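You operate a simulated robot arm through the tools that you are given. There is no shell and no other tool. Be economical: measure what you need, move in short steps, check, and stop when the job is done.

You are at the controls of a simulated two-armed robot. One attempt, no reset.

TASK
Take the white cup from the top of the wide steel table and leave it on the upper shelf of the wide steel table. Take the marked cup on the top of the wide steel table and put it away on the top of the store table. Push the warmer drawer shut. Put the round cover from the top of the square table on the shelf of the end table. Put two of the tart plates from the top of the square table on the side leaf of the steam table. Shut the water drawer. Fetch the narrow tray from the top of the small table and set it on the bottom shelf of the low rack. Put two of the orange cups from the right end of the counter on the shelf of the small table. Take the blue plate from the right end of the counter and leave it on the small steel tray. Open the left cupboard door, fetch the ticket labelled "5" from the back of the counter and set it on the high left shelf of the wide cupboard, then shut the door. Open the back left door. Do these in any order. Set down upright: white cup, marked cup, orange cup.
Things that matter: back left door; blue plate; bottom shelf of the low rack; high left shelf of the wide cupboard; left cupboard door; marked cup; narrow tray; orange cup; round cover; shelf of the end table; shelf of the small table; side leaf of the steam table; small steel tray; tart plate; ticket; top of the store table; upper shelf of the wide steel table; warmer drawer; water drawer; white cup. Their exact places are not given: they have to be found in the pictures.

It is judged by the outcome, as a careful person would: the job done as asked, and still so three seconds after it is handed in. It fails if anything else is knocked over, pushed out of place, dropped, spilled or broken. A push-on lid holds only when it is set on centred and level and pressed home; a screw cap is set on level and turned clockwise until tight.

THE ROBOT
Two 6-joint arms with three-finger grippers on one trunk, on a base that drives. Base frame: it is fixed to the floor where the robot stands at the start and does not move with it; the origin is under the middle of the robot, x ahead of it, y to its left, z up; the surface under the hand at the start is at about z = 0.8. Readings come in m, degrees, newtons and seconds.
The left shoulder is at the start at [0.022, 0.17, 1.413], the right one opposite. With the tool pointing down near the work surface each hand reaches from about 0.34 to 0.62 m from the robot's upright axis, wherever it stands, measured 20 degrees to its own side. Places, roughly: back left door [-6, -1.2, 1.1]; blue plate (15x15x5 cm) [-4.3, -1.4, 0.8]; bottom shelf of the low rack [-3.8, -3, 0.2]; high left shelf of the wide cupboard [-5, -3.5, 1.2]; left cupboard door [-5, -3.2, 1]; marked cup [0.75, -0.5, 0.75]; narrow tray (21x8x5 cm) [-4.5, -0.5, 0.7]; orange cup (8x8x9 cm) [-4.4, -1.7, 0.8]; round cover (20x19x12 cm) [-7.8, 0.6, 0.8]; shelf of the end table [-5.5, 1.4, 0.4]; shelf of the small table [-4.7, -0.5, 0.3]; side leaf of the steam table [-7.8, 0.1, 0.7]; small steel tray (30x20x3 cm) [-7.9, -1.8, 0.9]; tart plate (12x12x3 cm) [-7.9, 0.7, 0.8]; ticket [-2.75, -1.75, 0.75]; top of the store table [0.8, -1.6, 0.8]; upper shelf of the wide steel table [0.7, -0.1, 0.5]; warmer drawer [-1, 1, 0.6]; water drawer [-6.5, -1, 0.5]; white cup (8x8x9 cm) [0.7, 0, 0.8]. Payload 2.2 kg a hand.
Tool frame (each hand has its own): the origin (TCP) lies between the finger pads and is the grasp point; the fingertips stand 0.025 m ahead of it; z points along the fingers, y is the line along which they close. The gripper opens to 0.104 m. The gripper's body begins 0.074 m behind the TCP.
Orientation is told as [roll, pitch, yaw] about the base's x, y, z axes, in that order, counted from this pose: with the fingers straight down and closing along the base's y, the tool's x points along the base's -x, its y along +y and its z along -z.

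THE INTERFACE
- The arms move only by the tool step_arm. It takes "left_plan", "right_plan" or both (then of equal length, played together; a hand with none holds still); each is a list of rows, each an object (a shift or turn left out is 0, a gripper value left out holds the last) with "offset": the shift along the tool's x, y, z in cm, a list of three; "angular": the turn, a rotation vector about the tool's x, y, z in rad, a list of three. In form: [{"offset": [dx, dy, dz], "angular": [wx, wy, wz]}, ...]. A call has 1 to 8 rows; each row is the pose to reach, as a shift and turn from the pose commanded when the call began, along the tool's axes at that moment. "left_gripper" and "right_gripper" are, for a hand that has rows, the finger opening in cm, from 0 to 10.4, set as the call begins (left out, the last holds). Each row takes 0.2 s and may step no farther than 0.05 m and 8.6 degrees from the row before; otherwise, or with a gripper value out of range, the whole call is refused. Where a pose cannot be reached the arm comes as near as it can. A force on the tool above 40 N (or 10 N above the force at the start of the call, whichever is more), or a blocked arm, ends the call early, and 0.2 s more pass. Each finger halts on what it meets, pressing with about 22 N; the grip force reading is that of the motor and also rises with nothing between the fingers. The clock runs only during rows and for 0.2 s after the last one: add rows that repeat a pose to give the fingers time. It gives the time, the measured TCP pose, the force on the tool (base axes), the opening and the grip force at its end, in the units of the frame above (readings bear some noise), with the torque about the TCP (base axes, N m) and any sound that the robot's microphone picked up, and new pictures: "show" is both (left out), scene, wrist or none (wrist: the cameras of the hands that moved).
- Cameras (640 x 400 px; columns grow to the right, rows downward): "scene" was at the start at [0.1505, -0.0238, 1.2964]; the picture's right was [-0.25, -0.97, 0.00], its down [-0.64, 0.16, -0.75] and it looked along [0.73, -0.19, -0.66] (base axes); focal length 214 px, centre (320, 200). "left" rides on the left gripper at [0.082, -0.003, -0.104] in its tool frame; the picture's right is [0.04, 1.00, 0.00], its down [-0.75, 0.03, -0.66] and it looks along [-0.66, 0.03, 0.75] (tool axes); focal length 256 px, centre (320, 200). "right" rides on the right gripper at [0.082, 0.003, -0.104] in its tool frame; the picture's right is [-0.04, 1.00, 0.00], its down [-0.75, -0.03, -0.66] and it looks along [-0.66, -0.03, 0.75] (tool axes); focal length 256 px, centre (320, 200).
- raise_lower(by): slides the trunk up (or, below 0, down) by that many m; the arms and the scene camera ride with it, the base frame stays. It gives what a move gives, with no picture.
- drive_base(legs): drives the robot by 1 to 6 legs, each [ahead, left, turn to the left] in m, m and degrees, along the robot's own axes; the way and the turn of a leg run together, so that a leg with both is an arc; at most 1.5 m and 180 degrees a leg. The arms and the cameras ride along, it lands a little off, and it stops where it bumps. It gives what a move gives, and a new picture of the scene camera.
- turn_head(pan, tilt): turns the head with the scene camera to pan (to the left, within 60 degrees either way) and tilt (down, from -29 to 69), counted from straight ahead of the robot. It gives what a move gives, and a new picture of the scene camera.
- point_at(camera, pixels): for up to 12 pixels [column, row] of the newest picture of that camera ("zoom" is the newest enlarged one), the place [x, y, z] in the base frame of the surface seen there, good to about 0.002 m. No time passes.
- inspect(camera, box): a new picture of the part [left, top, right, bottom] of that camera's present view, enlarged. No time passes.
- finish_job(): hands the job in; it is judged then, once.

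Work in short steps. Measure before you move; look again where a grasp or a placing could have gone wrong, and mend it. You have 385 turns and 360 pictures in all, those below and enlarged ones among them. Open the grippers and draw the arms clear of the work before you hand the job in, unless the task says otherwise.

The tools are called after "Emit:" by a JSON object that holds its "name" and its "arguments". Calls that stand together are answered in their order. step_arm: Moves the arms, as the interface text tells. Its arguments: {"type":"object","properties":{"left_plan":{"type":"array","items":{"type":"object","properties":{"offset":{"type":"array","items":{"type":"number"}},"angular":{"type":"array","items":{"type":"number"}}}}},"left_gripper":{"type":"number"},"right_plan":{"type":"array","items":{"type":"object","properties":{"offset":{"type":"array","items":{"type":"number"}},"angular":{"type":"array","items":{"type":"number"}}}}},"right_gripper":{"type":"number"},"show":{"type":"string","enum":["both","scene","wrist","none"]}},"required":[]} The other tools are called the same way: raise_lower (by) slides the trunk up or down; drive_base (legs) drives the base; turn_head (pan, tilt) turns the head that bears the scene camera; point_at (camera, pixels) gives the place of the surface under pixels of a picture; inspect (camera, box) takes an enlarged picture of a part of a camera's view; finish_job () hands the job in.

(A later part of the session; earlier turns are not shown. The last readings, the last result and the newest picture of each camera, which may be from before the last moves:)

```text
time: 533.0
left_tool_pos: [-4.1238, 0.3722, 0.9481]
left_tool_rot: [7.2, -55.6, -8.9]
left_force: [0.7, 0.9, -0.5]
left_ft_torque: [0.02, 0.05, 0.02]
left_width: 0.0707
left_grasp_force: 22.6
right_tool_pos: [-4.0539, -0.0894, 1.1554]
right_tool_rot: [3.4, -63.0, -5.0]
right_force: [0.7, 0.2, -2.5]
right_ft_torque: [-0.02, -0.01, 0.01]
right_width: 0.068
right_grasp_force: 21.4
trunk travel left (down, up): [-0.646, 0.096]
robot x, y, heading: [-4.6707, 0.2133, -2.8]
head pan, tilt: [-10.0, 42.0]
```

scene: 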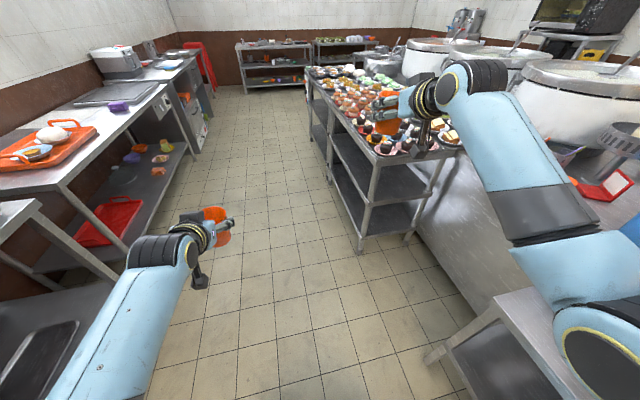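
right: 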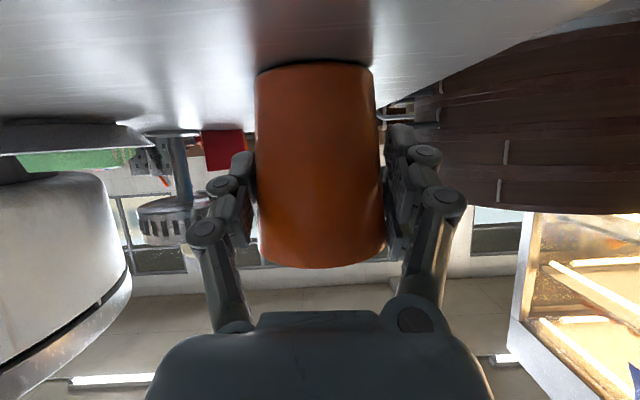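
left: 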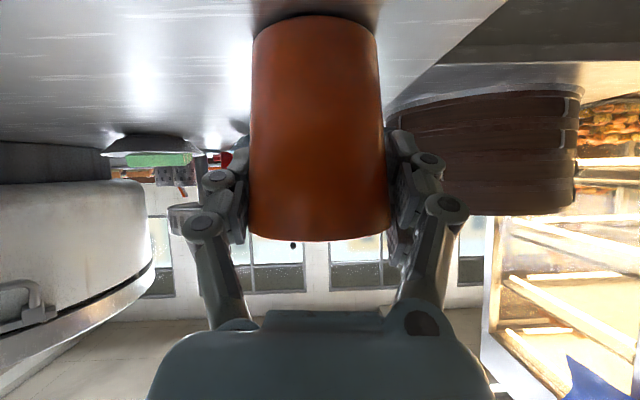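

Turn right to face the small table.

Emit:
{"name": "drive_base", "arguments": {"legs": [[-0.1, 0.15, 0], [0, 0, -87]]}}

Emit:
{"name": "turn_head", "arguments": {"pan": 0, "tilt": 45}}

```text
time: 538.2
left_tool_pos: [-4.574, -0.1692, 0.9488]
left_tool_rot: [7.1, -55.6, -95.3]
left_force: [0.3, -0.6, -0.8]
left_ft_torque: [-0.01, 0.0, 0.0]
left_width: 0.071
left_grasp_force: 22.7
right_tool_pos: [-5.0297, -0.268, 1.1543]
right_tool_rot: [3.5, -62.8, -91.3]
right_force: [0.1, -0.4, -1.5]
right_ft_torque: [0.01, 0.0, 0.02]
right_width: 0.0678
right_grasp_force: 22.3
trunk travel left (down, up): [-0.646, 0.096]
robot x, y, heading: [-4.7685, 0.3695, -89.5]
head pan, tilt: [-10.0, 42.0]
```

scene: 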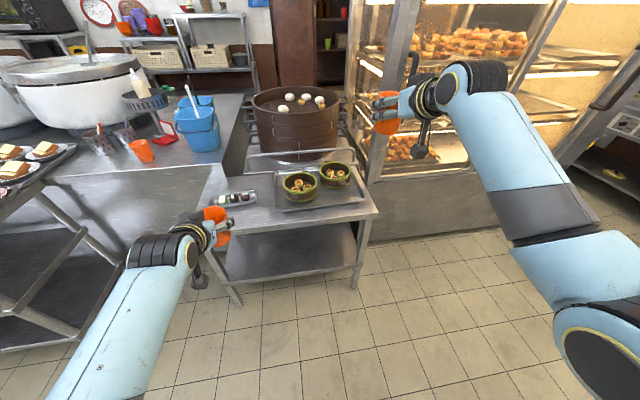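

```text
time: 538.9
left_tool_pos: [-4.5743, -0.1687, 0.9485]
left_tool_rot: [7.0, -55.6, -95.3]
left_force: [-0.1, -0.3, -0.1]
left_ft_torque: [0.0, 0.0, 0.02]
left_width: 0.071
left_grasp_force: 21.7
right_tool_pos: [-5.0296, -0.2691, 1.1537]
right_tool_rot: [3.5, -62.9, -91.3]
right_force: [0.6, -0.1, -1.8]
right_ft_torque: [0.0, 0.02, -0.02]
right_width: 0.0678
right_grasp_force: 21.3
trunk travel left (down, up): [-0.646, 0.096]
robot x, y, heading: [-4.77, 0.3694, -89.1]
head pan, tilt: [0.0, 45.0]
```

scene: 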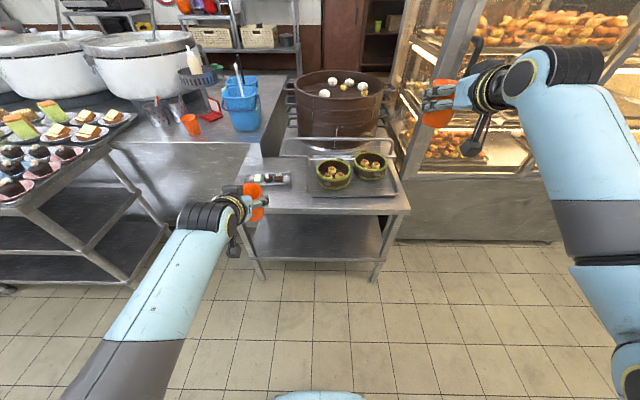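

Small table with an empty shelf; the narrow tray is at (268,178). Measure.

Emit:
{"name": "point_at", "arguments": {"camera": "scene", "pixels": [[265, 245], [320, 240], [370, 250], [320, 258], [320, 262], [330, 208], [395, 208], [255, 208], [268, 178], [250, 182], [290, 178], [320, 225]]}}

Emit:
{"name": "inspect", "arguments": {"camera": "scene", "box": [220, 130, 430, 290]}}

```text
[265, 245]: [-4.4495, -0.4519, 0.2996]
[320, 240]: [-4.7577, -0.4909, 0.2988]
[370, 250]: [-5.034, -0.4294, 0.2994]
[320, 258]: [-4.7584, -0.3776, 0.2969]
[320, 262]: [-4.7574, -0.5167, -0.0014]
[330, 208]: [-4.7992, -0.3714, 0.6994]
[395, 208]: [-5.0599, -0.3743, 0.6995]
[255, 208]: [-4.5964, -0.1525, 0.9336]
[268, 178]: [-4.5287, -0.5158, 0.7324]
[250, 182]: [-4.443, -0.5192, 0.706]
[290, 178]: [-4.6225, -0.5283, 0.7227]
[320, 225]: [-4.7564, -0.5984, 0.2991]
```

```text
2.50 times, centred on (325, 210) of scene
```

zoom: 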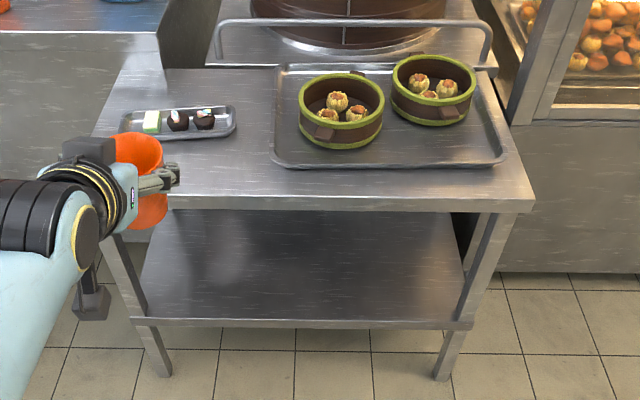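

Lower and bring in the right hand so that both cups can enter the shelf together.

Emit:
{"name": "step_arm", "arguments": {"right_plan": [{"offset": [3.5, 1.6, 1.8]}, {"offset": [7, 3.2, 3.6]}, {"offset": [10.6, 4.8, 5.4]}, {"offset": [14.2, 6.4, 7.2]}, {"offset": [17.8, 8, 9.1]}, {"offset": [17.8, 8, 9.1]}], "show": "none"}}

```text
time: 540.3
left_tool_pos: [-4.574, -0.1683, 0.9486]
left_tool_rot: [7.2, -55.6, -95.3]
left_force: [-0.5, -0.3, 0.0]
left_ft_torque: [-0.02, -0.02, -0.02]
left_width: 0.0707
left_grasp_force: 22.4
right_tool_pos: [-4.9443, -0.2642, 0.9577]
right_tool_rot: [3.3, -62.9, -91.2]
right_force: [-0.1, -0.2, -1.8]
right_ft_torque: [0.01, -0.01, 0.0]
right_width: 0.0679
right_grasp_force: 22.0
trunk travel left (down, up): [-0.646, 0.096]
robot x, y, heading: [-4.7633, 0.3663, -89.2]
head pan, tilt: [0.0, 45.0]
```

Back 5 cm, lower the trunk 0.55 m in front of the table, then drive in 0.33 m.

Emit:
{"name": "drive_base", "arguments": {"legs": [[-0.05, 0, -0.8]]}}

Emit:
{"name": "raise_lower", "arguments": {"by": -0.4}}

Emit:
{"name": "raise_lower", "arguments": {"by": -0.15}}

Emit:
{"name": "turn_head", "arguments": {"pan": 0, "tilt": 30}}

```text
time: 541.2
left_tool_pos: [-4.5823, -0.1198, 0.9488]
left_tool_rot: [7.2, -55.7, -96.1]
left_force: [0.5, 1.8, -0.6]
left_ft_torque: [-0.01, 0.04, 0.01]
left_width: 0.0708
left_grasp_force: 21.6
right_tool_pos: [-4.9544, -0.2096, 0.9578]
right_tool_rot: [3.4, -63.0, -92.0]
right_force: [0.0, 1.3, -1.7]
right_ft_torque: [0.04, -0.02, 0.03]
right_width: 0.0675
right_grasp_force: 21.8
trunk travel left (down, up): [-0.646, 0.096]
robot x, y, heading: [-4.7617, 0.4194, -89.7]
head pan, tilt: [0.0, 45.0]
```

scene: 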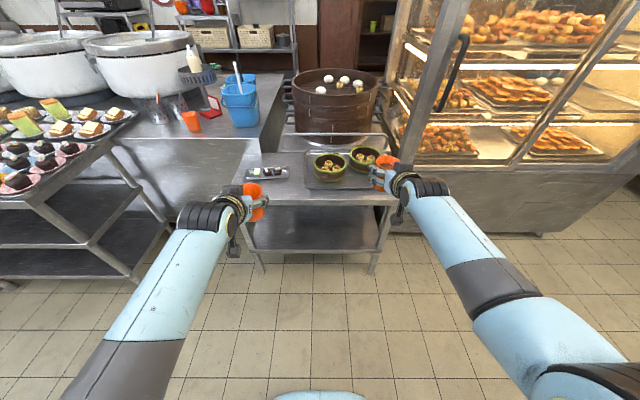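

```text
time: 545.1
left_tool_pos: [-4.5771, -0.1181, 0.545]
left_tool_rot: [8.5, -55.3, -97.2]
left_force: [0.2, -0.8, -0.4]
left_ft_torque: [0.01, -0.03, -0.03]
left_width: 0.0706
left_grasp_force: 22.3
right_tool_pos: [-4.9543, -0.2117, 0.5579]
right_tool_rot: [3.5, -62.9, -92.1]
right_force: [0.1, -0.5, -1.1]
right_ft_torque: [0.01, 0.01, 0.0]
right_width: 0.068
right_grasp_force: 22.4
trunk travel left (down, up): [-0.246, 0.496]
robot x, y, heading: [-4.7661, 0.418, -89.8]
head pan, tilt: [0.0, 45.0]
```

```text
time: 546.8
left_tool_pos: [-4.5681, -0.1117, 0.3899]
left_tool_rot: [10.5, -54.4, -99.3]
left_force: [-0.4, 0.6, -0.8]
left_ft_torque: [0.0, -0.03, 0.01]
left_width: 0.0708
left_grasp_force: 22.2
right_tool_pos: [-4.9541, -0.2122, 0.4076]
right_tool_rot: [3.4, -62.9, -92.1]
right_force: [0.4, 0.4, -2.5]
right_ft_torque: [-0.02, 0.03, 0.02]
right_width: 0.0679
right_grasp_force: 22.1
trunk travel left (down, up): [-0.096, 0.646]
robot x, y, heading: [-4.7683, 0.4175, -90.0]
head pan, tilt: [0.0, 45.0]
```

```text
time: 547.6
left_tool_pos: [-4.5683, -0.1144, 0.3895]
left_tool_rot: [10.5, -54.7, -99.5]
left_force: [0.5, 0.0, 0.1]
left_ft_torque: [0.03, -0.03, -0.01]
left_width: 0.0706
left_grasp_force: 21.5
right_tool_pos: [-4.9537, -0.2116, 0.4079]
right_tool_rot: [3.4, -63.0, -92.1]
right_force: [-0.3, 1.2, -2.1]
right_ft_torque: [0.02, 0.02, 0.02]
right_width: 0.0677
right_grasp_force: 21.8
trunk travel left (down, up): [-0.096, 0.646]
robot x, y, heading: [-4.7655, 0.4126, -90.0]
head pan, tilt: [0.0, 30.0]
```

scene: 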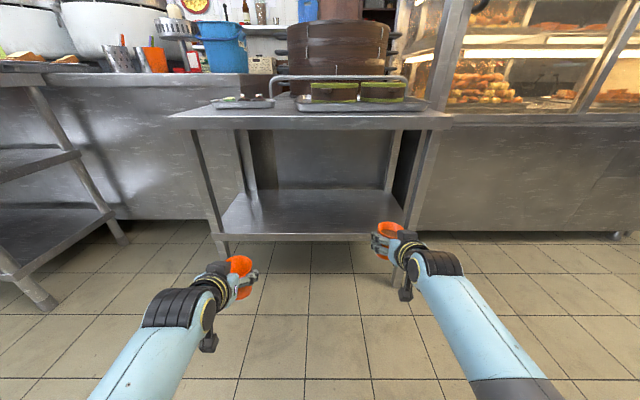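

Both cups are just above shelf height. Drive in 0.335 m.

Emit:
{"name": "drive_base", "arguments": {"legs": [[0.2, 0.01, 0], [0.135, 0, 0]]}}

```text
time: 550.1
left_tool_pos: [-4.5585, -0.4548, 0.3946]
left_tool_rot: [10.7, -55.0, -99.7]
left_force: [-0.8, 0.3, -0.3]
left_ft_torque: [0.0, -0.02, -0.02]
left_width: 0.0707
left_grasp_force: 22.2
right_tool_pos: [-4.944, -0.5481, 0.4079]
right_tool_rot: [3.4, -62.9, -92.0]
right_force: [-0.7, 0.1, -2.0]
right_ft_torque: [0.03, 0.0, -0.01]
right_width: 0.0675
right_grasp_force: 21.8
trunk travel left (down, up): [-0.096, 0.646]
robot x, y, heading: [-4.7538, 0.0829, -89.7]
head pan, tilt: [0.0, 30.0]
```

scene: 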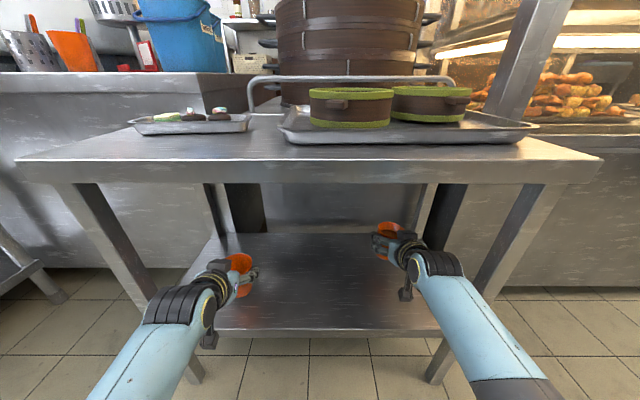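

Lower the trunk until the left cup touches.

Emit:
{"name": "raise_lower", "arguments": {"by": -0.02}}

Emit:
{"name": "raise_lower", "arguments": {"by": -0.006}}

Emit:
{"name": "inspect", "arguments": {"camera": "left", "box": [0, 0, 640, 400]}}

```text
time: 550.8
left_tool_pos: [-4.5573, -0.4538, 0.3724]
left_tool_rot: [11.1, -54.8, -100.2]
left_force: [-0.1, 0.1, -0.8]
left_ft_torque: [0.02, 0.03, -0.03]
left_width: 0.0707
left_grasp_force: 22.0
right_tool_pos: [-4.9438, -0.549, 0.3881]
right_tool_rot: [3.4, -62.9, -92.0]
right_force: [-0.3, -0.2, -2.4]
right_ft_torque: [0.02, -0.01, -0.02]
right_width: 0.0679
right_grasp_force: 22.2
trunk travel left (down, up): [-0.076, 0.666]
robot x, y, heading: [-4.7586, 0.0826, -89.8]
head pan, tilt: [0.0, 30.0]
```

```text
time: 551.3
left_tool_pos: [-4.557, -0.4549, 0.3691]
left_tool_rot: [11.3, -55.1, -100.3]
left_force: [0.4, 2.2, 8.8]
left_ft_torque: [0.09, 0.15, -0.02]
left_width: 0.0706
left_grasp_force: 21.9
right_tool_pos: [-4.9439, -0.5481, 0.3813]
right_tool_rot: [3.6, -62.9, -92.2]
right_force: [0.3, -0.7, -0.7]
right_ft_torque: [-0.01, -0.03, -0.02]
right_width: 0.0675
right_grasp_force: 22.3
trunk travel left (down, up): [-0.07, 0.672]
robot x, y, heading: [-4.755, 0.0853, -89.6]
head pan, tilt: [0.0, 30.0]
```

```text
1.00 times, centred on (320, 200) of left (not enlarged: the box is as wide or as high as the picture)
```

zoom: 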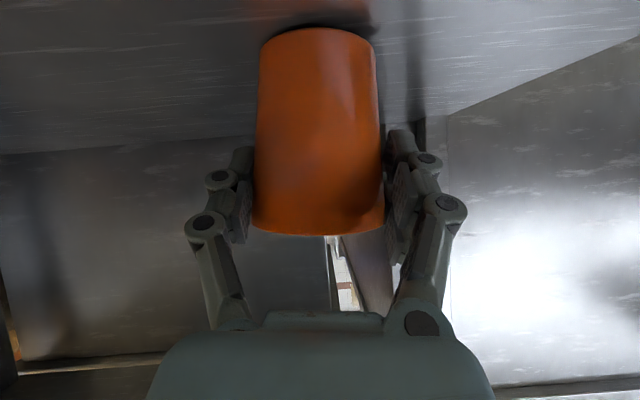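

Left cup touches down. Open the left fingers while the right hand lowers its cup 2.5 cm.

Emit:
{"name": "step_arm", "arguments": {"left_plan": [{"offset": [0, 0, 0]}, {"offset": [0, 0, 0]}, {"offset": [0, 0, 0]}, {"offset": [0, 0, 0]}], "right_plan": [{"offset": [0.7, 0, 0.35]}, {"offset": [1.4, 0, 0.7]}, {"offset": [2.0, 0, 1.0]}, {"offset": [2.2, 0, 1.1]}], "left_gripper": 10.4, "show": "wrist"}}

```text
time: 552.3
left_tool_pos: [-4.5565, -0.4552, 0.3683]
left_tool_rot: [11.3, -54.9, -100.2]
left_force: [0.0, 0.8, -0.6]
left_ft_torque: [0.0, -0.01, -0.02]
left_width: 0.104
left_grasp_force: 0.1
right_tool_pos: [-4.9441, -0.5475, 0.357]
right_tool_rot: [3.5, -62.9, -92.1]
right_force: [0.5, 0.6, -2.3]
right_ft_torque: [0.01, -0.01, -0.03]
right_width: 0.0675
right_grasp_force: 21.7
trunk travel left (down, up): [-0.07, 0.672]
robot x, y, heading: [-4.7562, 0.0834, -89.8]
head pan, tilt: [0.0, 30.0]
```

right: 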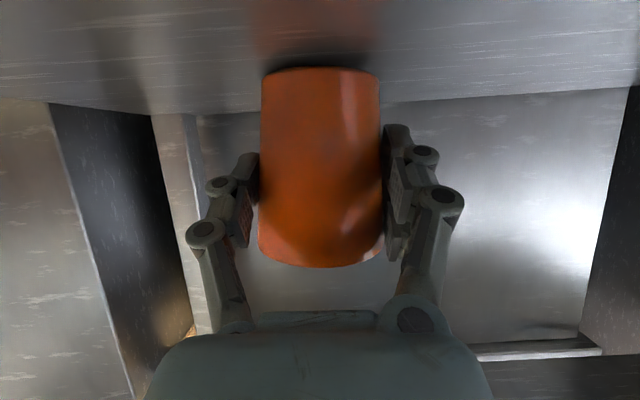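
left: 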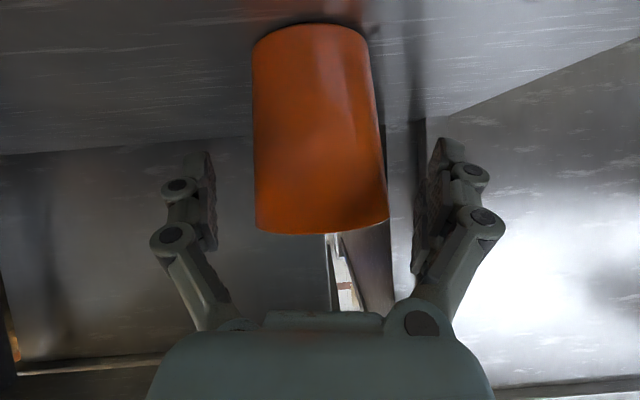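

Left cup stands. Right cup: lower 5 mm more, then open.

Emit:
{"name": "step_arm", "arguments": {"right_plan": [{"offset": [0.25, 0, 0.13]}, {"offset": [0.5, 0, 0.25]}, {"offset": [0.5, 0, 0.25]}], "show": "none"}}

Emit:
{"name": "step_arm", "arguments": {"right_plan": [{"offset": [0, 0, 0]}, {"offset": [0, 0, 0]}, {"offset": [0, 0, 0]}, {"offset": [0, 0, 0]}], "right_gripper": 10.4, "show": "wrist"}}

```text
time: 553.1
left_tool_pos: [-4.5562, -0.4556, 0.3702]
left_tool_rot: [11.3, -55.1, -100.2]
left_force: [-0.2, -0.5, 0.5]
left_ft_torque: [0.02, -0.01, 0.0]
left_width: 0.1039
left_grasp_force: 0.0
right_tool_pos: [-4.9437, -0.5488, 0.3537]
right_tool_rot: [3.3, -63.4, -92.0]
right_force: [0.9, -0.3, 13.1]
right_ft_torque: [-0.18, 0.31, 0.0]
right_width: 0.0676
right_grasp_force: 22.0
trunk travel left (down, up): [-0.07, 0.672]
robot x, y, heading: [-4.7566, 0.0829, -89.8]
head pan, tilt: [0.0, 30.0]
```

```text
time: 554.1
left_tool_pos: [-4.5576, -0.455, 0.3683]
left_tool_rot: [11.3, -55.0, -100.3]
left_force: [0.0, -0.4, 0.0]
left_ft_torque: [0.02, 0.02, -0.01]
left_width: 0.1039
left_grasp_force: 0.1
right_tool_pos: [-4.9433, -0.5462, 0.3519]
right_tool_rot: [3.4, -62.9, -92.1]
right_force: [0.9, -0.3, 0.4]
right_ft_torque: [-0.03, -0.01, 0.01]
right_width: 0.1041
right_grasp_force: 0.0
trunk travel left (down, up): [-0.07, 0.672]
robot x, y, heading: [-4.7559, 0.0808, -89.6]
head pan, tilt: [0.0, 30.0]
```

right: 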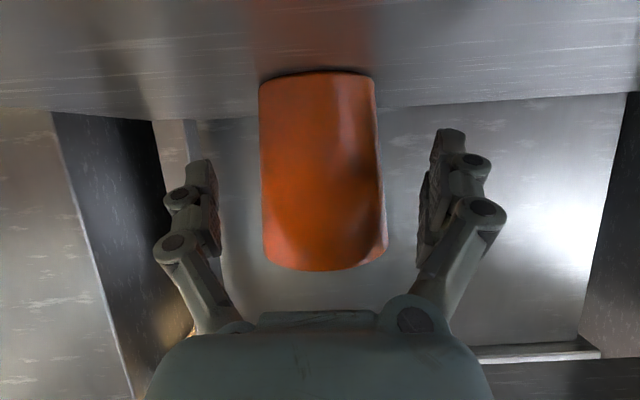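

Both cups released upright. Back straight out 0.4 m.

Emit:
{"name": "drive_base", "arguments": {"legs": [[-0.4, 0, 0]]}}

```text
time: 556.6
left_tool_pos: [-4.5578, -0.0612, 0.3672]
left_tool_rot: [11.3, -55.0, -100.3]
left_force: [-1.3, 0.1, 0.3]
left_ft_torque: [0.01, 0.0, 0.0]
left_width: 0.104
left_grasp_force: 0.1
right_tool_pos: [-4.9454, -0.1522, 0.3526]
right_tool_rot: [3.4, -62.9, -92.2]
right_force: [-0.1, 0.5, -0.7]
right_ft_torque: [-0.02, 0.04, 0.0]
right_width: 0.1042
right_grasp_force: 0.0
trunk travel left (down, up): [-0.07, 0.672]
robot x, y, heading: [-4.7571, 0.4791, -89.9]
head pan, tilt: [0.0, 30.0]
```

scene: 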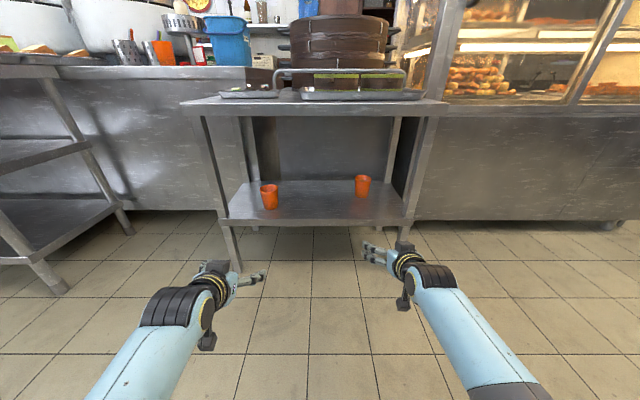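

Both cups stand upright on the shelf. Now raise the trunk and look at the narrow tray closely.

Emit:
{"name": "raise_lower", "arguments": {"by": 0.4}}

Emit:
{"name": "raise_lower", "arguments": {"by": 0.2}}

Emit:
{"name": "turn_head", "arguments": {"pan": 8, "tilt": 45}}

Emit:
{"name": "inspect", "arguments": {"camera": "scene", "box": [270, 140, 390, 220]}}

```text
time: 560.4
left_tool_pos: [-4.5586, -0.0609, 0.7663]
left_tool_rot: [11.3, -54.9, -100.3]
left_force: [0.0, 0.6, -0.1]
left_ft_torque: [-0.03, 0.02, 0.01]
left_width: 0.1042
left_grasp_force: 0.1
right_tool_pos: [-4.9442, -0.1523, 0.7501]
right_tool_rot: [3.4, -62.8, -92.2]
right_force: [-0.3, -0.5, -0.1]
right_ft_torque: [-0.03, -0.02, 0.01]
right_width: 0.1037
right_grasp_force: 0.0
trunk travel left (down, up): [-0.47, 0.272]
robot x, y, heading: [-4.7556, 0.4775, -90.0]
head pan, tilt: [0.0, 30.0]
```

```text
time: 562.6
left_tool_pos: [-4.5572, -0.0603, 0.968]
left_tool_rot: [11.3, -54.8, -100.2]
left_force: [1.0, -0.2, -0.7]
left_ft_torque: [0.0, 0.0, 0.03]
left_width: 0.1043
left_grasp_force: 0.0
right_tool_pos: [-4.9448, -0.1535, 0.9514]
right_tool_rot: [3.4, -62.8, -92.1]
right_force: [0.2, 0.2, 0.4]
right_ft_torque: [0.0, 0.0, 0.01]
right_width: 0.1038
right_grasp_force: 0.0
trunk travel left (down, up): [-0.67, 0.072]
robot x, y, heading: [-4.7577, 0.4727, -90.3]
head pan, tilt: [0.0, 30.0]
```

```text
time: 563.4
left_tool_pos: [-4.5567, -0.0609, 0.9678]
left_tool_rot: [11.4, -55.0, -100.3]
left_force: [0.7, 0.0, 0.3]
left_ft_torque: [-0.01, -0.01, 0.0]
left_width: 0.1044
left_grasp_force: 0.0
right_tool_pos: [-4.9455, -0.154, 0.9522]
right_tool_rot: [3.4, -62.9, -92.3]
right_force: [0.8, 0.1, 0.4]
right_ft_torque: [0.0, 0.0, -0.01]
right_width: 0.1039
right_grasp_force: 0.1
trunk travel left (down, up): [-0.67, 0.072]
robot x, y, heading: [-4.7576, 0.4751, -90.1]
head pan, tilt: [8.0, 45.0]
```

scene: 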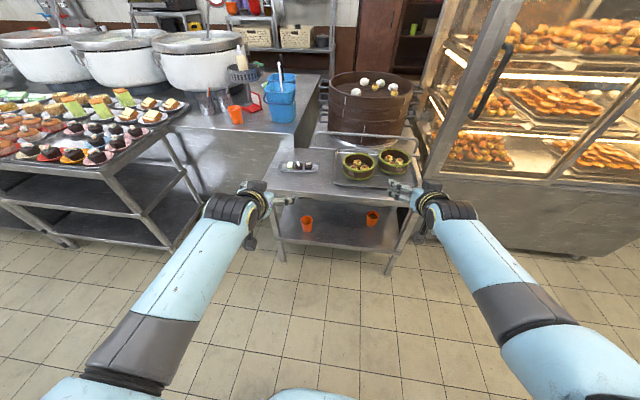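

```text
5.00 times, centred on (330, 180) of scene
```

zoom: 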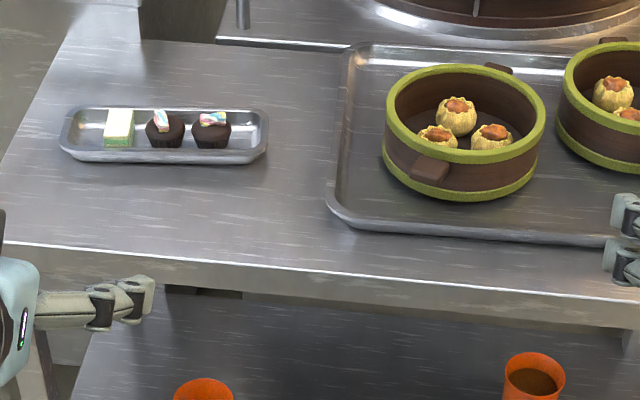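

Emit:
{"name": "point_at", "arguments": {"camera": "zoom", "pixels": [[64, 135], [267, 130], [165, 108], [165, 158], [165, 162], [250, 130], [90, 130], [165, 128], [211, 128], [120, 125], [240, 150], [165, 175]]}}

```text
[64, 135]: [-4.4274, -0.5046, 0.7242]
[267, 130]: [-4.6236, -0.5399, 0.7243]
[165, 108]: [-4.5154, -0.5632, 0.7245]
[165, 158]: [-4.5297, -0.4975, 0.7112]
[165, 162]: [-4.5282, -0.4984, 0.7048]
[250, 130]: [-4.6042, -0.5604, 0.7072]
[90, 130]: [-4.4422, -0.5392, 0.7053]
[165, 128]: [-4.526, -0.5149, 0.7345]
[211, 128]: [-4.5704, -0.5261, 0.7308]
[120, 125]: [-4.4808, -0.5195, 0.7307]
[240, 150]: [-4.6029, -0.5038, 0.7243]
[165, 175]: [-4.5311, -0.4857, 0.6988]
```

Tray centre ≈ (-4.527,−0.531), rim z 0.724, turned ~5°. I'll grip it across its width with the left hand pointing down; rotate that hand accordingly (two calls).

Emit:
{"name": "step_arm", "arguments": {"left_plan": [{"offset": [0, 0, 0], "angular": [0.0654, 0.0585, 0.107]}, {"offset": [0, 0, 0], "angular": [0.131, 0.117, 0.2145]}, {"offset": [0, 0, 0], "angular": [0.196, 0.1755, 0.322]}, {"offset": [0, 0, 0], "angular": [0.262, 0.234, 0.429]}, {"offset": [0, 0, 0], "angular": [0.327, 0.2925, 0.536]}, {"offset": [0, 0, 0], "angular": [0.3925, 0.351, 0.6435]}], "left_gripper": 10.4, "show": "none"}}

Emit:
{"name": "step_arm", "arguments": {"left_plan": [{"offset": [0, 0, 0], "angular": [0.0654, 0.0585, 0.107]}, {"offset": [0, 0, 0], "angular": [0.131, 0.117, 0.2145]}, {"offset": [0, 0, 0], "angular": [0.196, 0.1755, 0.322]}, {"offset": [0, 0, 0], "angular": [0.262, 0.234, 0.429]}, {"offset": [0, 0, 0], "angular": [0.327, 0.2925, 0.536]}, {"offset": [0, 0, 0], "angular": [0.3925, 0.351, 0.6435]}], "show": "none"}}

```text
time: 564.8
left_tool_pos: [-4.5578, -0.0601, 0.9682]
left_tool_rot: [15.4, -25.4, -140.9]
left_force: [-0.2, -0.5, -0.4]
left_ft_torque: [-0.03, 0.0, 0.0]
left_width: 0.1039
left_grasp_force: 0.0
right_tool_pos: [-4.9461, -0.1525, 0.95]
right_tool_rot: [3.4, -62.7, -92.2]
right_force: [-0.1, 0.6, 0.1]
right_ft_torque: [0.0, 0.0, 0.0]
right_width: 0.1037
right_grasp_force: 0.1
trunk travel left (down, up): [-0.67, 0.072]
robot x, y, heading: [-4.7598, 0.4758, -89.8]
head pan, tilt: [8.0, 45.0]
```

```text
time: 566.2
left_tool_pos: [-4.5574, -0.0612, 0.9673]
left_tool_rot: [-0.3, 0.0, -175.2]
left_force: [0.1, -0.5, -0.3]
left_ft_torque: [-0.02, -0.01, 0.0]
left_width: 0.1039
left_grasp_force: 0.1
right_tool_pos: [-4.9449, -0.1525, 0.952]
right_tool_rot: [3.4, -62.9, -92.3]
right_force: [-0.6, 0.0, 0.8]
right_ft_torque: [0.01, 0.05, -0.01]
right_width: 0.1039
right_grasp_force: 0.0
trunk travel left (down, up): [-0.67, 0.072]
robot x, y, heading: [-4.7535, 0.474, -89.9]
head pan, tilt: [8.0, 45.0]
```

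Rotation good. Drive ahead 0.43 m (and 3 cm left) so the hand is above the tray.

Emit:
{"name": "drive_base", "arguments": {"legs": [[0.44, 0.03, 0]]}}

Emit:
{"name": "inspect", "arguments": {"camera": "left", "box": [0, 0, 640, 400]}}

```text
time: 568.8
left_tool_pos: [-4.5211, -0.4968, 0.9682]
left_tool_rot: [-0.1, 0.0, -174.6]
left_force: [1.1, -0.3, -0.1]
left_ft_torque: [0.02, -0.01, 0.04]
left_width: 0.1038
left_grasp_force: 0.0
right_tool_pos: [-4.9081, -0.5933, 0.9516]
right_tool_rot: [3.4, -62.8, -91.7]
right_force: [0.0, -0.6, -0.5]
right_ft_torque: [0.01, 0.01, 0.03]
right_width: 0.1039
right_grasp_force: 0.0
trunk travel left (down, up): [-0.67, 0.072]
robot x, y, heading: [-4.7281, 0.04, -89.7]
head pan, tilt: [8.0, 45.0]
```

scene: 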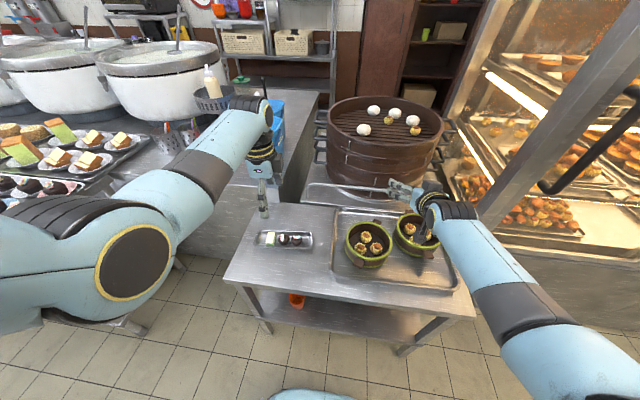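

```text
1.00 times, centred on (320, 200) of left (not enlarged: the box is as wide or as high as the picture)
```

zoom: 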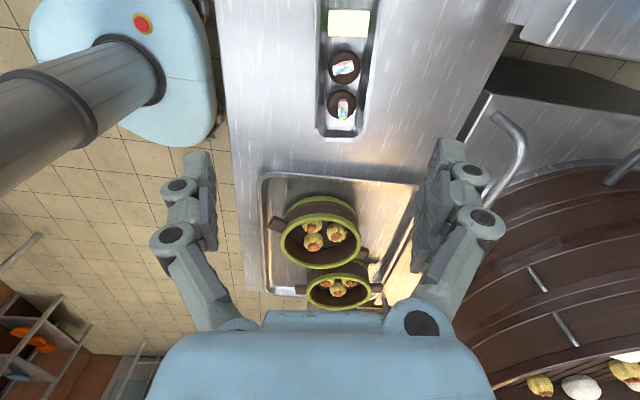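

Centred along x; shift 3.4 cm toward the back, and retract/raise the right hand before lowering the trunk.

Emit:
{"name": "step_arm", "arguments": {"left_plan": [{"offset": [0, 0.6, 0]}, {"offset": [0, 1.2, 0]}, {"offset": [0, 1.8, 0]}, {"offset": [0, 2.4, 0]}, {"offset": [0, 3.0, 0]}, {"offset": [0, 3.4, 0]}], "right_plan": [{"offset": [-1.5, 0, -4.4]}, {"offset": [-3, 0, -8.9]}, {"offset": [-4.4, 0, -13.4]}, {"offset": [-5.8, 0, -17.9]}, {"offset": [-7.2, 0, -22.4]}, {"offset": [-8.7, 0, -26.9]}], "show": "none"}}

```text
time: 570.2
left_tool_pos: [-4.5177, -0.529, 0.9675]
left_tool_rot: [0.0, -0.1, -174.6]
left_force: [0.8, -0.1, 0.3]
left_ft_torque: [0.0, 0.02, -0.02]
left_width: 0.1041
left_grasp_force: 0.0
right_tool_pos: [-4.934, -0.3935, 1.1569]
right_tool_rot: [-9.0, -63.6, -78.7]
right_force: [0.5, 0.0, 0.2]
right_ft_torque: [0.0, -0.02, -0.02]
right_width: 0.104
right_grasp_force: 0.0
trunk travel left (down, up): [-0.67, 0.072]
robot x, y, heading: [-4.7258, 0.0391, -89.7]
head pan, tilt: [8.0, 45.0]
```

Lower the trunk 0.236 m and look.

Emit:
{"name": "raise_lower", "arguments": {"by": -0.236}}

Emit:
{"name": "inspect", "arguments": {"camera": "left", "box": [0, 0, 640, 400]}}

```text
time: 572.7
left_tool_pos: [-4.5182, -0.5293, 0.7318]
left_tool_rot: [0.0, 0.0, -174.6]
left_force: [-0.8, -0.2, 0.5]
left_ft_torque: [0.04, 0.03, -0.04]
left_width: 0.104
left_grasp_force: 0.0
right_tool_pos: [-4.9336, -0.3898, 0.9133]
right_tool_rot: [-8.3, -62.6, -79.1]
right_force: [-0.6, -0.6, 0.0]
right_ft_torque: [0.0, 0.0, 0.0]
right_width: 0.104
right_grasp_force: 0.0
trunk travel left (down, up): [-0.434, 0.308]
robot x, y, heading: [-4.7217, 0.0389, -89.6]
head pan, tilt: [8.0, 45.0]
```

```text
1.00 times, centred on (320, 200) of left (not enlarged: the box is as wide or as high as the picture)
```

zoom: 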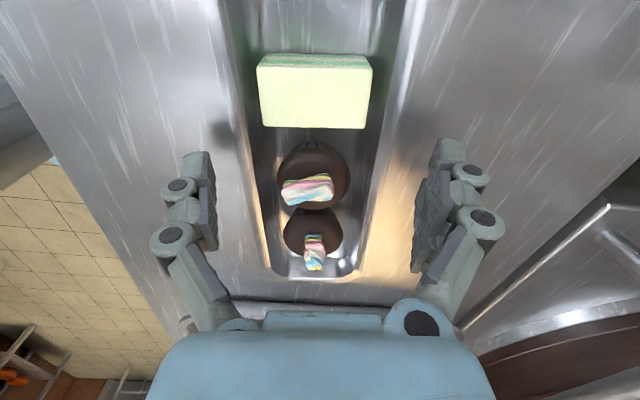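

Tray is centred. Lower 3 mm and close.

Emit:
{"name": "raise_lower", "arguments": {"by": -0.004}}

Emit:
{"name": "step_arm", "arguments": {"left_plan": [{"offset": [0, 0, 0]}, {"offset": [0, 0, 0]}, {"offset": [0, 0, 0]}], "left_gripper": 5, "show": "wrist"}}

Emit:
{"name": "raise_lower", "arguments": {"by": 0.03}}

```text
time: 573.2
left_tool_pos: [-4.5187, -0.53, 0.7278]
left_tool_rot: [-0.1, -0.1, -174.6]
left_force: [0.3, -0.1, 0.4]
left_ft_torque: [0.0, -0.02, -0.01]
left_width: 0.1038
left_grasp_force: 0.1
right_tool_pos: [-4.9336, -0.3901, 0.9098]
right_tool_rot: [-8.3, -62.5, -79.2]
right_force: [-0.2, -0.2, -0.3]
right_ft_torque: [-0.03, -0.04, -0.01]
right_width: 0.1039
right_grasp_force: 0.0
trunk travel left (down, up): [-0.43, 0.312]
robot x, y, heading: [-4.7237, 0.0386, -89.8]
head pan, tilt: [8.0, 45.0]
```

```text
time: 574.0
left_tool_pos: [-4.5178, -0.5296, 0.7277]
left_tool_rot: [-0.1, 0.0, -174.6]
left_force: [-0.1, -0.9, 1.0]
left_ft_torque: [-0.06, 0.02, 0.1]
left_width: 0.0758
left_grasp_force: 22.0
right_tool_pos: [-4.9342, -0.3899, 0.9078]
right_tool_rot: [-8.4, -62.5, -79.1]
right_force: [1.1, 0.3, -0.7]
right_ft_torque: [0.0, 0.01, 0.0]
right_width: 0.1039
right_grasp_force: 0.1
trunk travel left (down, up): [-0.43, 0.312]
robot x, y, heading: [-4.7225, 0.0374, -89.7]
head pan, tilt: [8.0, 45.0]
```

left: 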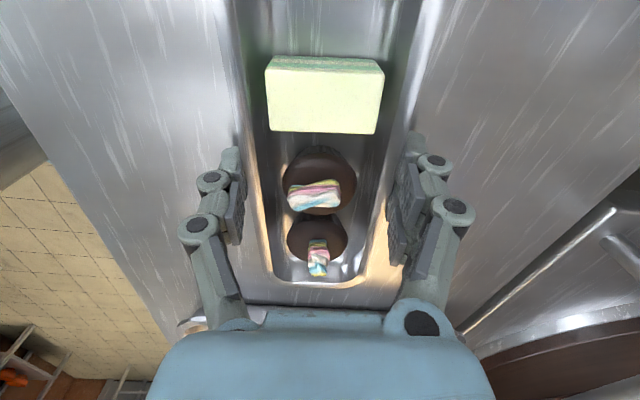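

```text
time: 574.8
left_tool_pos: [-4.5178, -0.5296, 0.7571]
left_tool_rot: [-0.1, 0.0, -174.7]
left_force: [-0.3, -0.2, -1.7]
left_ft_torque: [-0.03, -0.04, -0.01]
left_width: 0.0758
left_grasp_force: 22.3
right_tool_pos: [-4.9345, -0.3912, 0.9378]
right_tool_rot: [-8.1, -62.5, -79.6]
right_force: [0.1, -0.2, -0.5]
right_ft_torque: [0.02, 0.01, -0.01]
right_width: 0.1041
right_grasp_force: 0.0
trunk travel left (down, up): [-0.46, 0.282]
robot x, y, heading: [-4.7251, 0.0386, -89.7]
head pan, tilt: [8.0, 45.0]
```

Tray lifted level. Raise, back away, and travel via the west passage to the kitchen side.

Emit:
{"name": "raise_lower", "arguments": {"by": 0.22}}

Emit:
{"name": "drive_base", "arguments": {"legs": [[-0.3, 0, 0], [0, 0, -90], [1.1, 0, 0], [1.1, 0, 0], [0, 0, 90]]}}

```text
time: 577.1
left_tool_pos: [-4.5184, -0.5312, 0.9772]
left_tool_rot: [-0.1, -0.1, -174.6]
left_force: [-0.7, -0.5, -2.2]
left_ft_torque: [-0.03, 0.01, -0.02]
left_width: 0.0756
left_grasp_force: 22.2
right_tool_pos: [-4.9339, -0.3916, 1.1589]
right_tool_rot: [-7.1, -62.7, -80.7]
right_force: [-1.0, -0.3, 0.2]
right_ft_torque: [0.0, 0.01, 0.0]
right_width: 0.1041
right_grasp_force: 0.1
trunk travel left (down, up): [-0.68, 0.062]
robot x, y, heading: [-4.7219, 0.0389, -89.8]
head pan, tilt: [8.0, 45.0]
```

```text
time: 597.2
left_tool_pos: [-6.6976, -0.2068, 0.9767]
left_tool_rot: [-0.1, -0.1, -174.5]
left_force: [0.3, -0.6, -1.7]
left_ft_torque: [-0.03, 0.01, 0.01]
left_width: 0.0761
left_grasp_force: 22.0
right_tool_pos: [-7.1125, -0.0689, 1.1585]
right_tool_rot: [-7.1, -62.6, -80.5]
right_force: [0.2, 1.5, -0.3]
right_ft_torque: [-0.03, -0.02, 0.02]
right_width: 0.1038
right_grasp_force: 0.0
trunk travel left (down, up): [-0.68, 0.062]
robot x, y, heading: [-6.9037, 0.3592, -89.5]
head pan, tilt: [8.0, 45.0]
```

scene: 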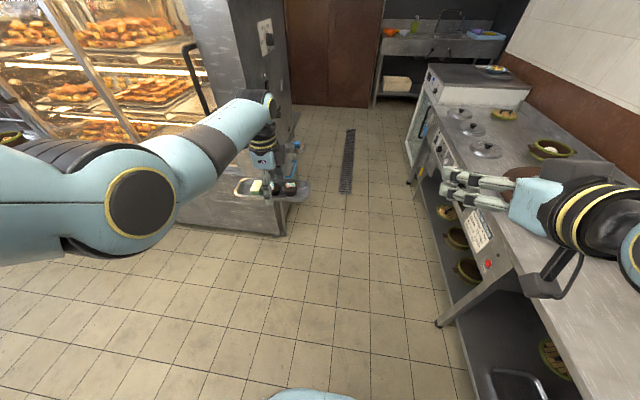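

Shift right for clearance and continue down the passage, then turn east along the kitchen aisle.

Emit:
{"name": "drive_base", "arguments": {"legs": [[0.05, -0.12, 0], [1.25, 0, 0], [1.25, 0, 0], [0, 0, 90], [1.2, 0, 0], [1.1, 0, 0]]}}

```text
time: 625.0
left_tool_pos: [-4.1346, -2.0063, 0.9769]
left_tool_rot: [-0.2, 0.0, -85.8]
left_force: [0.8, -0.5, -2.4]
left_ft_torque: [-0.02, -0.01, -0.02]
left_width: 0.0753
left_grasp_force: 21.8
right_tool_pos: [-4.2817, -2.4193, 1.1577]
right_tool_rot: [-7.3, -62.4, 8.3]
right_force: [0.5, 0.4, -0.6]
right_ft_torque: [0.0, -0.03, 0.03]
right_width: 0.1042
right_grasp_force: 0.0
trunk travel left (down, up): [-0.68, 0.062]
robot x, y, heading: [-4.7077, -2.2001, -0.7]
head pan, tilt: [8.0, 45.0]
```

scene: 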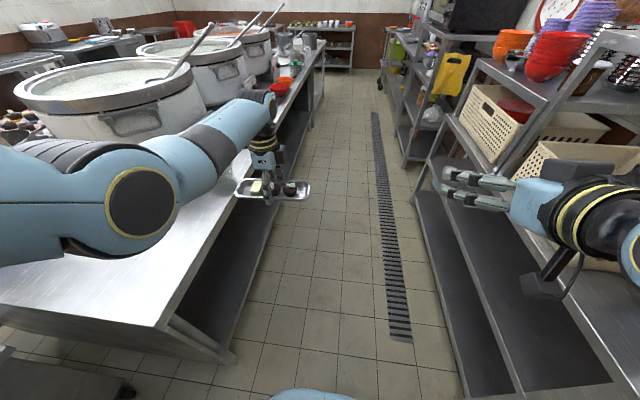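

The low rack is at right; its shelves seem stepped. Measure its shelves.

Emit:
{"name": "point_at", "arguments": {"camera": "scene", "pixels": [[430, 250], [450, 300], [480, 350], [500, 300], [470, 230], [520, 320], [560, 350], [480, 170], [540, 220], [420, 210], [465, 390], [600, 300]]}}

Emit:
{"name": "turn_head", "arguments": {"pan": -50, "tilt": 45}}

```text
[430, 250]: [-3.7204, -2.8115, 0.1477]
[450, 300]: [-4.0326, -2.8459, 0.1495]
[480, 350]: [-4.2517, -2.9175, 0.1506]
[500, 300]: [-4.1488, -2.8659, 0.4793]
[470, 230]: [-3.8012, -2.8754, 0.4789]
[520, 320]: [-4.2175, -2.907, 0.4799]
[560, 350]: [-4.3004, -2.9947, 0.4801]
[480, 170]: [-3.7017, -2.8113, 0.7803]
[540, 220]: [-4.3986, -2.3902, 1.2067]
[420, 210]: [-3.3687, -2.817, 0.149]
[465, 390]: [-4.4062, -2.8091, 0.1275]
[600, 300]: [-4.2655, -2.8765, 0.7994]
```

```text
time: 626.3
left_tool_pos: [-4.135, -2.0061, 0.978]
left_tool_rot: [-0.1, 0.0, -85.8]
left_force: [0.4, -0.5, -1.4]
left_ft_torque: [0.01, 0.02, 0.0]
left_width: 0.0753
left_grasp_force: 21.9
right_tool_pos: [-4.2813, -2.4202, 1.1586]
right_tool_rot: [-7.4, -62.6, 8.4]
right_force: [-0.2, 0.1, -0.1]
right_ft_torque: [0.03, -0.02, -0.02]
right_width: 0.1038
right_grasp_force: 0.0
trunk travel left (down, up): [-0.68, 0.062]
robot x, y, heading: [-4.7035, -2.2024, -0.9]
head pan, tilt: [-50.0, 45.0]
```

scene: 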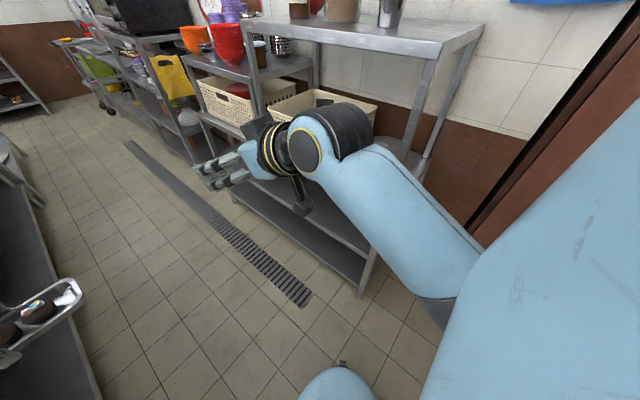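

All shelf fronts are at y≈−2.81 with a 0.30 m gap above the bottom shelf (z 0.15). I need a forward-tilted grip at the tray's near end, so I'll rotate the wrist and re-grip on the counter edge. First rotate the wrist 85°.

Emit:
{"name": "step_arm", "arguments": {"left_plan": [{"offset": [0, 0, 0], "angular": [0, 0, -0.135]}, {"offset": [0, 0, 0], "angular": [0, 0, -0.27]}, {"offset": [0, 0, 0], "angular": [0, 0, -0.405]}, {"offset": [0, 0, 0], "angular": [0, 0, -0.54]}, {"offset": [0, 0, 0], "angular": [0, 0, -0.675]}, {"offset": [0, 0, 0], "angular": [0, 0, -0.81]}], "show": "none"}}

Emit:
{"name": "step_arm", "arguments": {"left_plan": [{"offset": [0, 0, 0], "angular": [0, 0, -0.135]}, {"offset": [0, 0, 0], "angular": [0, 0, -0.27]}, {"offset": [0, 0, 0], "angular": [0, 0, -0.405]}, {"offset": [0, 0, 0], "angular": [0, 0, -0.54]}, {"offset": [0, 0, 0], "angular": [0, 0, -0.672]}], "show": "none"}}

Emit:
{"name": "drive_base", "arguments": {"legs": [[0.12, -0.02, 0], [0, 0, 90.5]]}}

Emit:
{"name": "turn_head", "arguments": {"pan": 10, "tilt": 48}}

```text
time: 627.7
left_tool_pos: [-4.1341, -2.0059, 0.9768]
left_tool_rot: [-0.1, 0.0, -39.3]
left_force: [-0.2, -0.8, -2.9]
left_ft_torque: [0.01, -0.01, 0.01]
left_width: 0.0752
left_grasp_force: 21.7
right_tool_pos: [-4.282, -2.4197, 1.1579]
right_tool_rot: [-7.4, -62.7, 8.4]
right_force: [0.5, 0.5, 0.5]
right_ft_torque: [-0.03, 0.04, 0.01]
right_width: 0.1039
right_grasp_force: 0.0
trunk travel left (down, up): [-0.68, 0.062]
robot x, y, heading: [-4.7052, -2.2009, -0.8]
head pan, tilt: [-50.0, 45.0]
```

```text
time: 628.9
left_tool_pos: [-4.1351, -2.0067, 0.9769]
left_tool_rot: [-0.2, 0.1, -0.8]
left_force: [0.0, 0.1, -2.1]
left_ft_torque: [-0.02, 0.01, 0.02]
left_width: 0.0752
left_grasp_force: 22.5
right_tool_pos: [-4.2812, -2.4188, 1.1587]
right_tool_rot: [-7.3, -62.6, 8.3]
right_force: [0.1, -0.6, -0.1]
right_ft_torque: [0.01, 0.02, 0.0]
right_width: 0.1042
right_grasp_force: 0.1
trunk travel left (down, up): [-0.68, 0.062]
robot x, y, heading: [-4.7101, -2.1989, -1.1]
head pan, tilt: [-50.0, 45.0]
```

```text
time: 634.0
left_tool_pos: [-4.7928, -1.6542, 0.9774]
left_tool_rot: [-0.1, 0.1, 90.3]
left_force: [-0.8, 0.2, -2.1]
left_ft_torque: [-0.01, 0.03, -0.01]
left_width: 0.0751
left_grasp_force: 21.5
right_tool_pos: [-4.3776, -1.792, 1.1584]
right_tool_rot: [-7.4, -62.6, 99.7]
right_force: [0.9, -0.2, 0.1]
right_ft_torque: [0.01, 0.03, -0.04]
right_width: 0.104
right_grasp_force: 0.1
trunk travel left (down, up): [-0.68, 0.062]
robot x, y, heading: [-4.5852, -2.2232, 90.3]
head pan, tilt: [-50.0, 45.0]
```

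scene: 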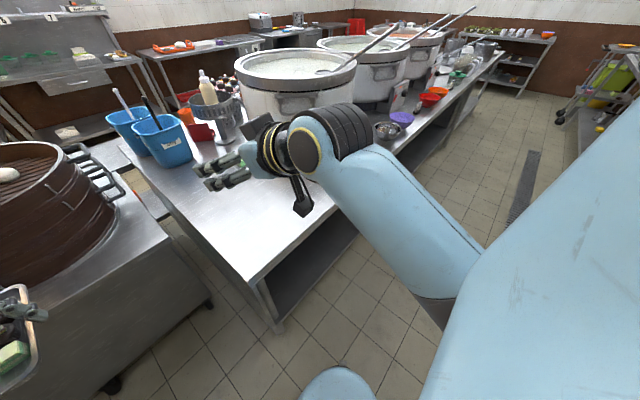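

```text
time: 635.3
left_tool_pos: [-4.7921, -1.6546, 0.978]
left_tool_rot: [0.0, -0.1, 90.3]
left_force: [0.5, 0.2, -1.4]
left_ft_torque: [0.0, 0.03, 0.0]
left_width: 0.0754
left_grasp_force: 21.5
right_tool_pos: [-4.3764, -1.793, 1.1591]
right_tool_rot: [-7.4, -62.5, 99.7]
right_force: [0.1, -0.2, -0.4]
right_ft_torque: [0.0, -0.01, 0.01]
right_width: 0.1039
right_grasp_force: 0.0
trunk travel left (down, up): [-0.68, 0.062]
robot x, y, heading: [-4.586, -2.2273, 90.4]
head pan, tilt: [10.0, 48.0]
```

scene: 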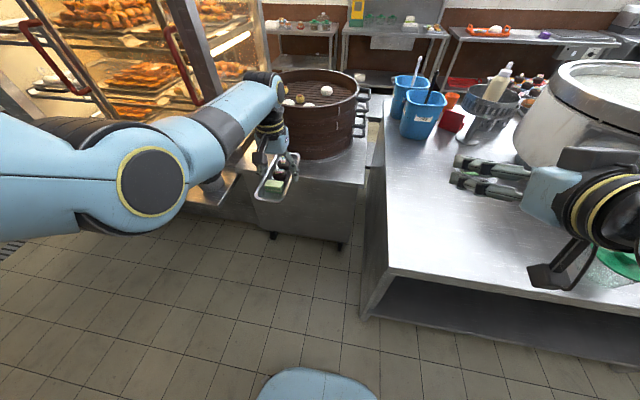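

Shift right 0.43 m over the counter's free corner, then lower the tray onto it.

Emit:
{"name": "drive_base", "arguments": {"legs": [[0.035, -0.43, 0]]}}

Emit:
{"name": "raise_lower", "arguments": {"by": -0.144}}

Emit:
{"name": "raise_lower", "arguments": {"by": -0.007}}

```text
time: 638.0
left_tool_pos: [-4.3645, -1.6156, 0.9773]
left_tool_rot: [0.0, 0.1, 90.6]
left_force: [0.4, 0.1, -1.9]
left_ft_torque: [0.01, -0.02, 0.06]
left_width: 0.075
left_grasp_force: 22.1
right_tool_pos: [-3.9474, -1.752, 1.1586]
right_tool_rot: [-7.3, -62.6, 99.9]
right_force: [-0.4, 0.4, 0.6]
right_ft_torque: [0.0, -0.02, -0.01]
right_width: 0.1041
right_grasp_force: 0.1
trunk travel left (down, up): [-0.68, 0.062]
robot x, y, heading: [-4.1525, -2.183, 90.5]
head pan, tilt: [10.0, 48.0]
```

scene: 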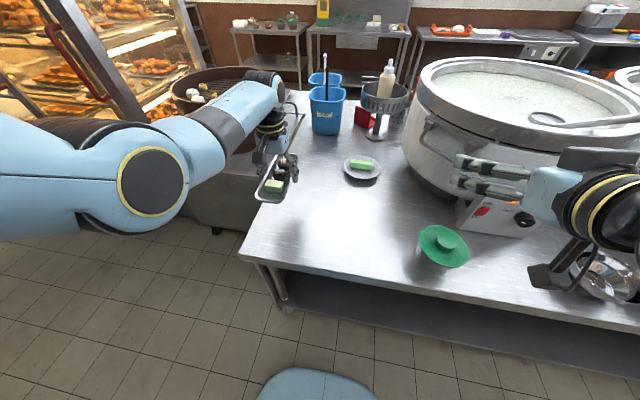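

```text
time: 639.7
left_tool_pos: [-4.364, -1.6166, 0.8337]
left_tool_rot: [0.1, 0.1, 90.6]
left_force: [0.7, -0.2, -2.4]
left_ft_torque: [-0.03, -0.01, 0.01]
left_width: 0.0753
left_grasp_force: 21.5
right_tool_pos: [-3.9471, -1.7517, 1.0146]
right_tool_rot: [-7.6, -62.5, 100.3]
right_force: [0.3, -0.2, 0.0]
right_ft_torque: [0.01, 0.01, 0.02]
right_width: 0.1042
right_grasp_force: 0.1
trunk travel left (down, up): [-0.536, 0.206]
robot x, y, heading: [-4.1548, -2.1812, 90.8]
head pan, tilt: [10.0, 48.0]
```

```text
time: 640.2
left_tool_pos: [-4.3636, -1.6149, 0.8298]
left_tool_rot: [0.1, -0.3, 90.6]
left_force: [-2.5, -0.2, 17.8]
left_ft_torque: [-0.1, 0.05, -0.01]
left_width: 0.0763
left_grasp_force: 22.1
right_tool_pos: [-3.9474, -1.7522, 1.0074]
right_tool_rot: [-7.6, -62.6, 100.2]
right_force: [0.3, 0.1, 0.5]
right_ft_torque: [-0.03, -0.03, -0.01]
right_width: 0.104
right_grasp_force: 0.0
trunk travel left (down, up): [-0.529, 0.213]
robot x, y, heading: [-4.1545, -2.1831, 90.8]
head pan, tilt: [10.0, 48.0]
```

Tray rests on the counter. Open and rise 6 cm, then tilt the hand 55° forward.

Emit:
{"name": "step_arm", "arguments": {"left_plan": [{"offset": [0, 0, 0]}, {"offset": [0, 0, 0]}, {"offset": [0, 0, -3]}, {"offset": [0, 0, -6]}], "left_gripper": 10.4, "show": "none"}}

Emit:
{"name": "step_arm", "arguments": {"left_plan": [{"offset": [0.5, 0, 0], "angular": [0, -0.12, 0]}, {"offset": [1.2, 0, 0], "angular": [0, -0.24, 0]}, {"offset": [1.9, 0, 0], "angular": [0, -0.36, 0]}, {"offset": [2.6, 0, 0], "angular": [0, -0.48, 0]}, {"offset": [3.3, 0, 0], "angular": [0, -0.6, 0]}, {"offset": [4, 0, 0], "angular": [0, -0.72, 0]}, {"offset": [4.7, 0, 0], "angular": [0, -0.84, 0]}, {"offset": [5.4, 0, 0], "angular": [0, -0.96, 0]}], "show": "wrist"}}

```text
time: 641.2
left_tool_pos: [-4.3642, -1.6167, 0.8858]
left_tool_rot: [0.0, 0.1, 90.6]
left_force: [0.4, 0.0, 0.0]
left_ft_torque: [-0.03, 0.03, 0.01]
left_width: 0.1039
left_grasp_force: 0.0
right_tool_pos: [-3.9476, -1.7514, 1.0066]
right_tool_rot: [-7.5, -62.7, 100.2]
right_force: [0.0, -0.4, 0.3]
right_ft_torque: [0.02, 0.02, -0.01]
right_width: 0.104
right_grasp_force: 0.2
trunk travel left (down, up): [-0.529, 0.213]
robot x, y, heading: [-4.1539, -2.1821, 90.9]
head pan, tilt: [10.0, 48.0]
```

```text
time: 643.0
left_tool_pos: [-4.3625, -1.6687, 0.8888]
left_tool_rot: [0.0, -55.1, 90.6]
left_force: [-0.4, -0.1, 0.6]
left_ft_torque: [-0.01, 0.02, -0.02]
left_width: 0.1041
left_grasp_force: 0.1
right_tool_pos: [-3.9465, -1.7525, 1.0068]
right_tool_rot: [-7.5, -62.6, 100.1]
right_force: [0.6, 0.4, 0.9]
right_ft_torque: [0.0, -0.02, 0.0]
right_width: 0.1039
right_grasp_force: 0.1
trunk travel left (down, up): [-0.529, 0.213]
robot x, y, heading: [-4.1545, -2.1835, 90.7]
head pan, tilt: [10.0, 48.0]
```

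left: 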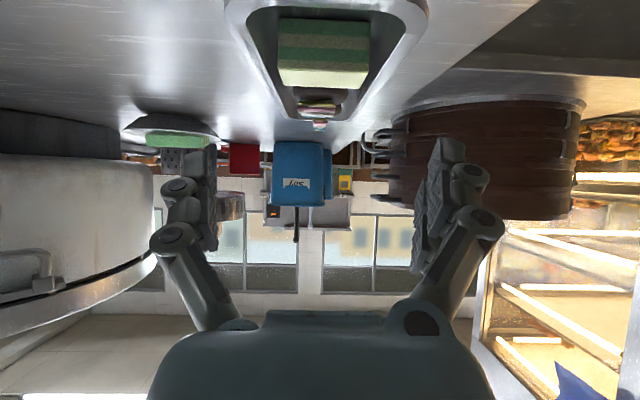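

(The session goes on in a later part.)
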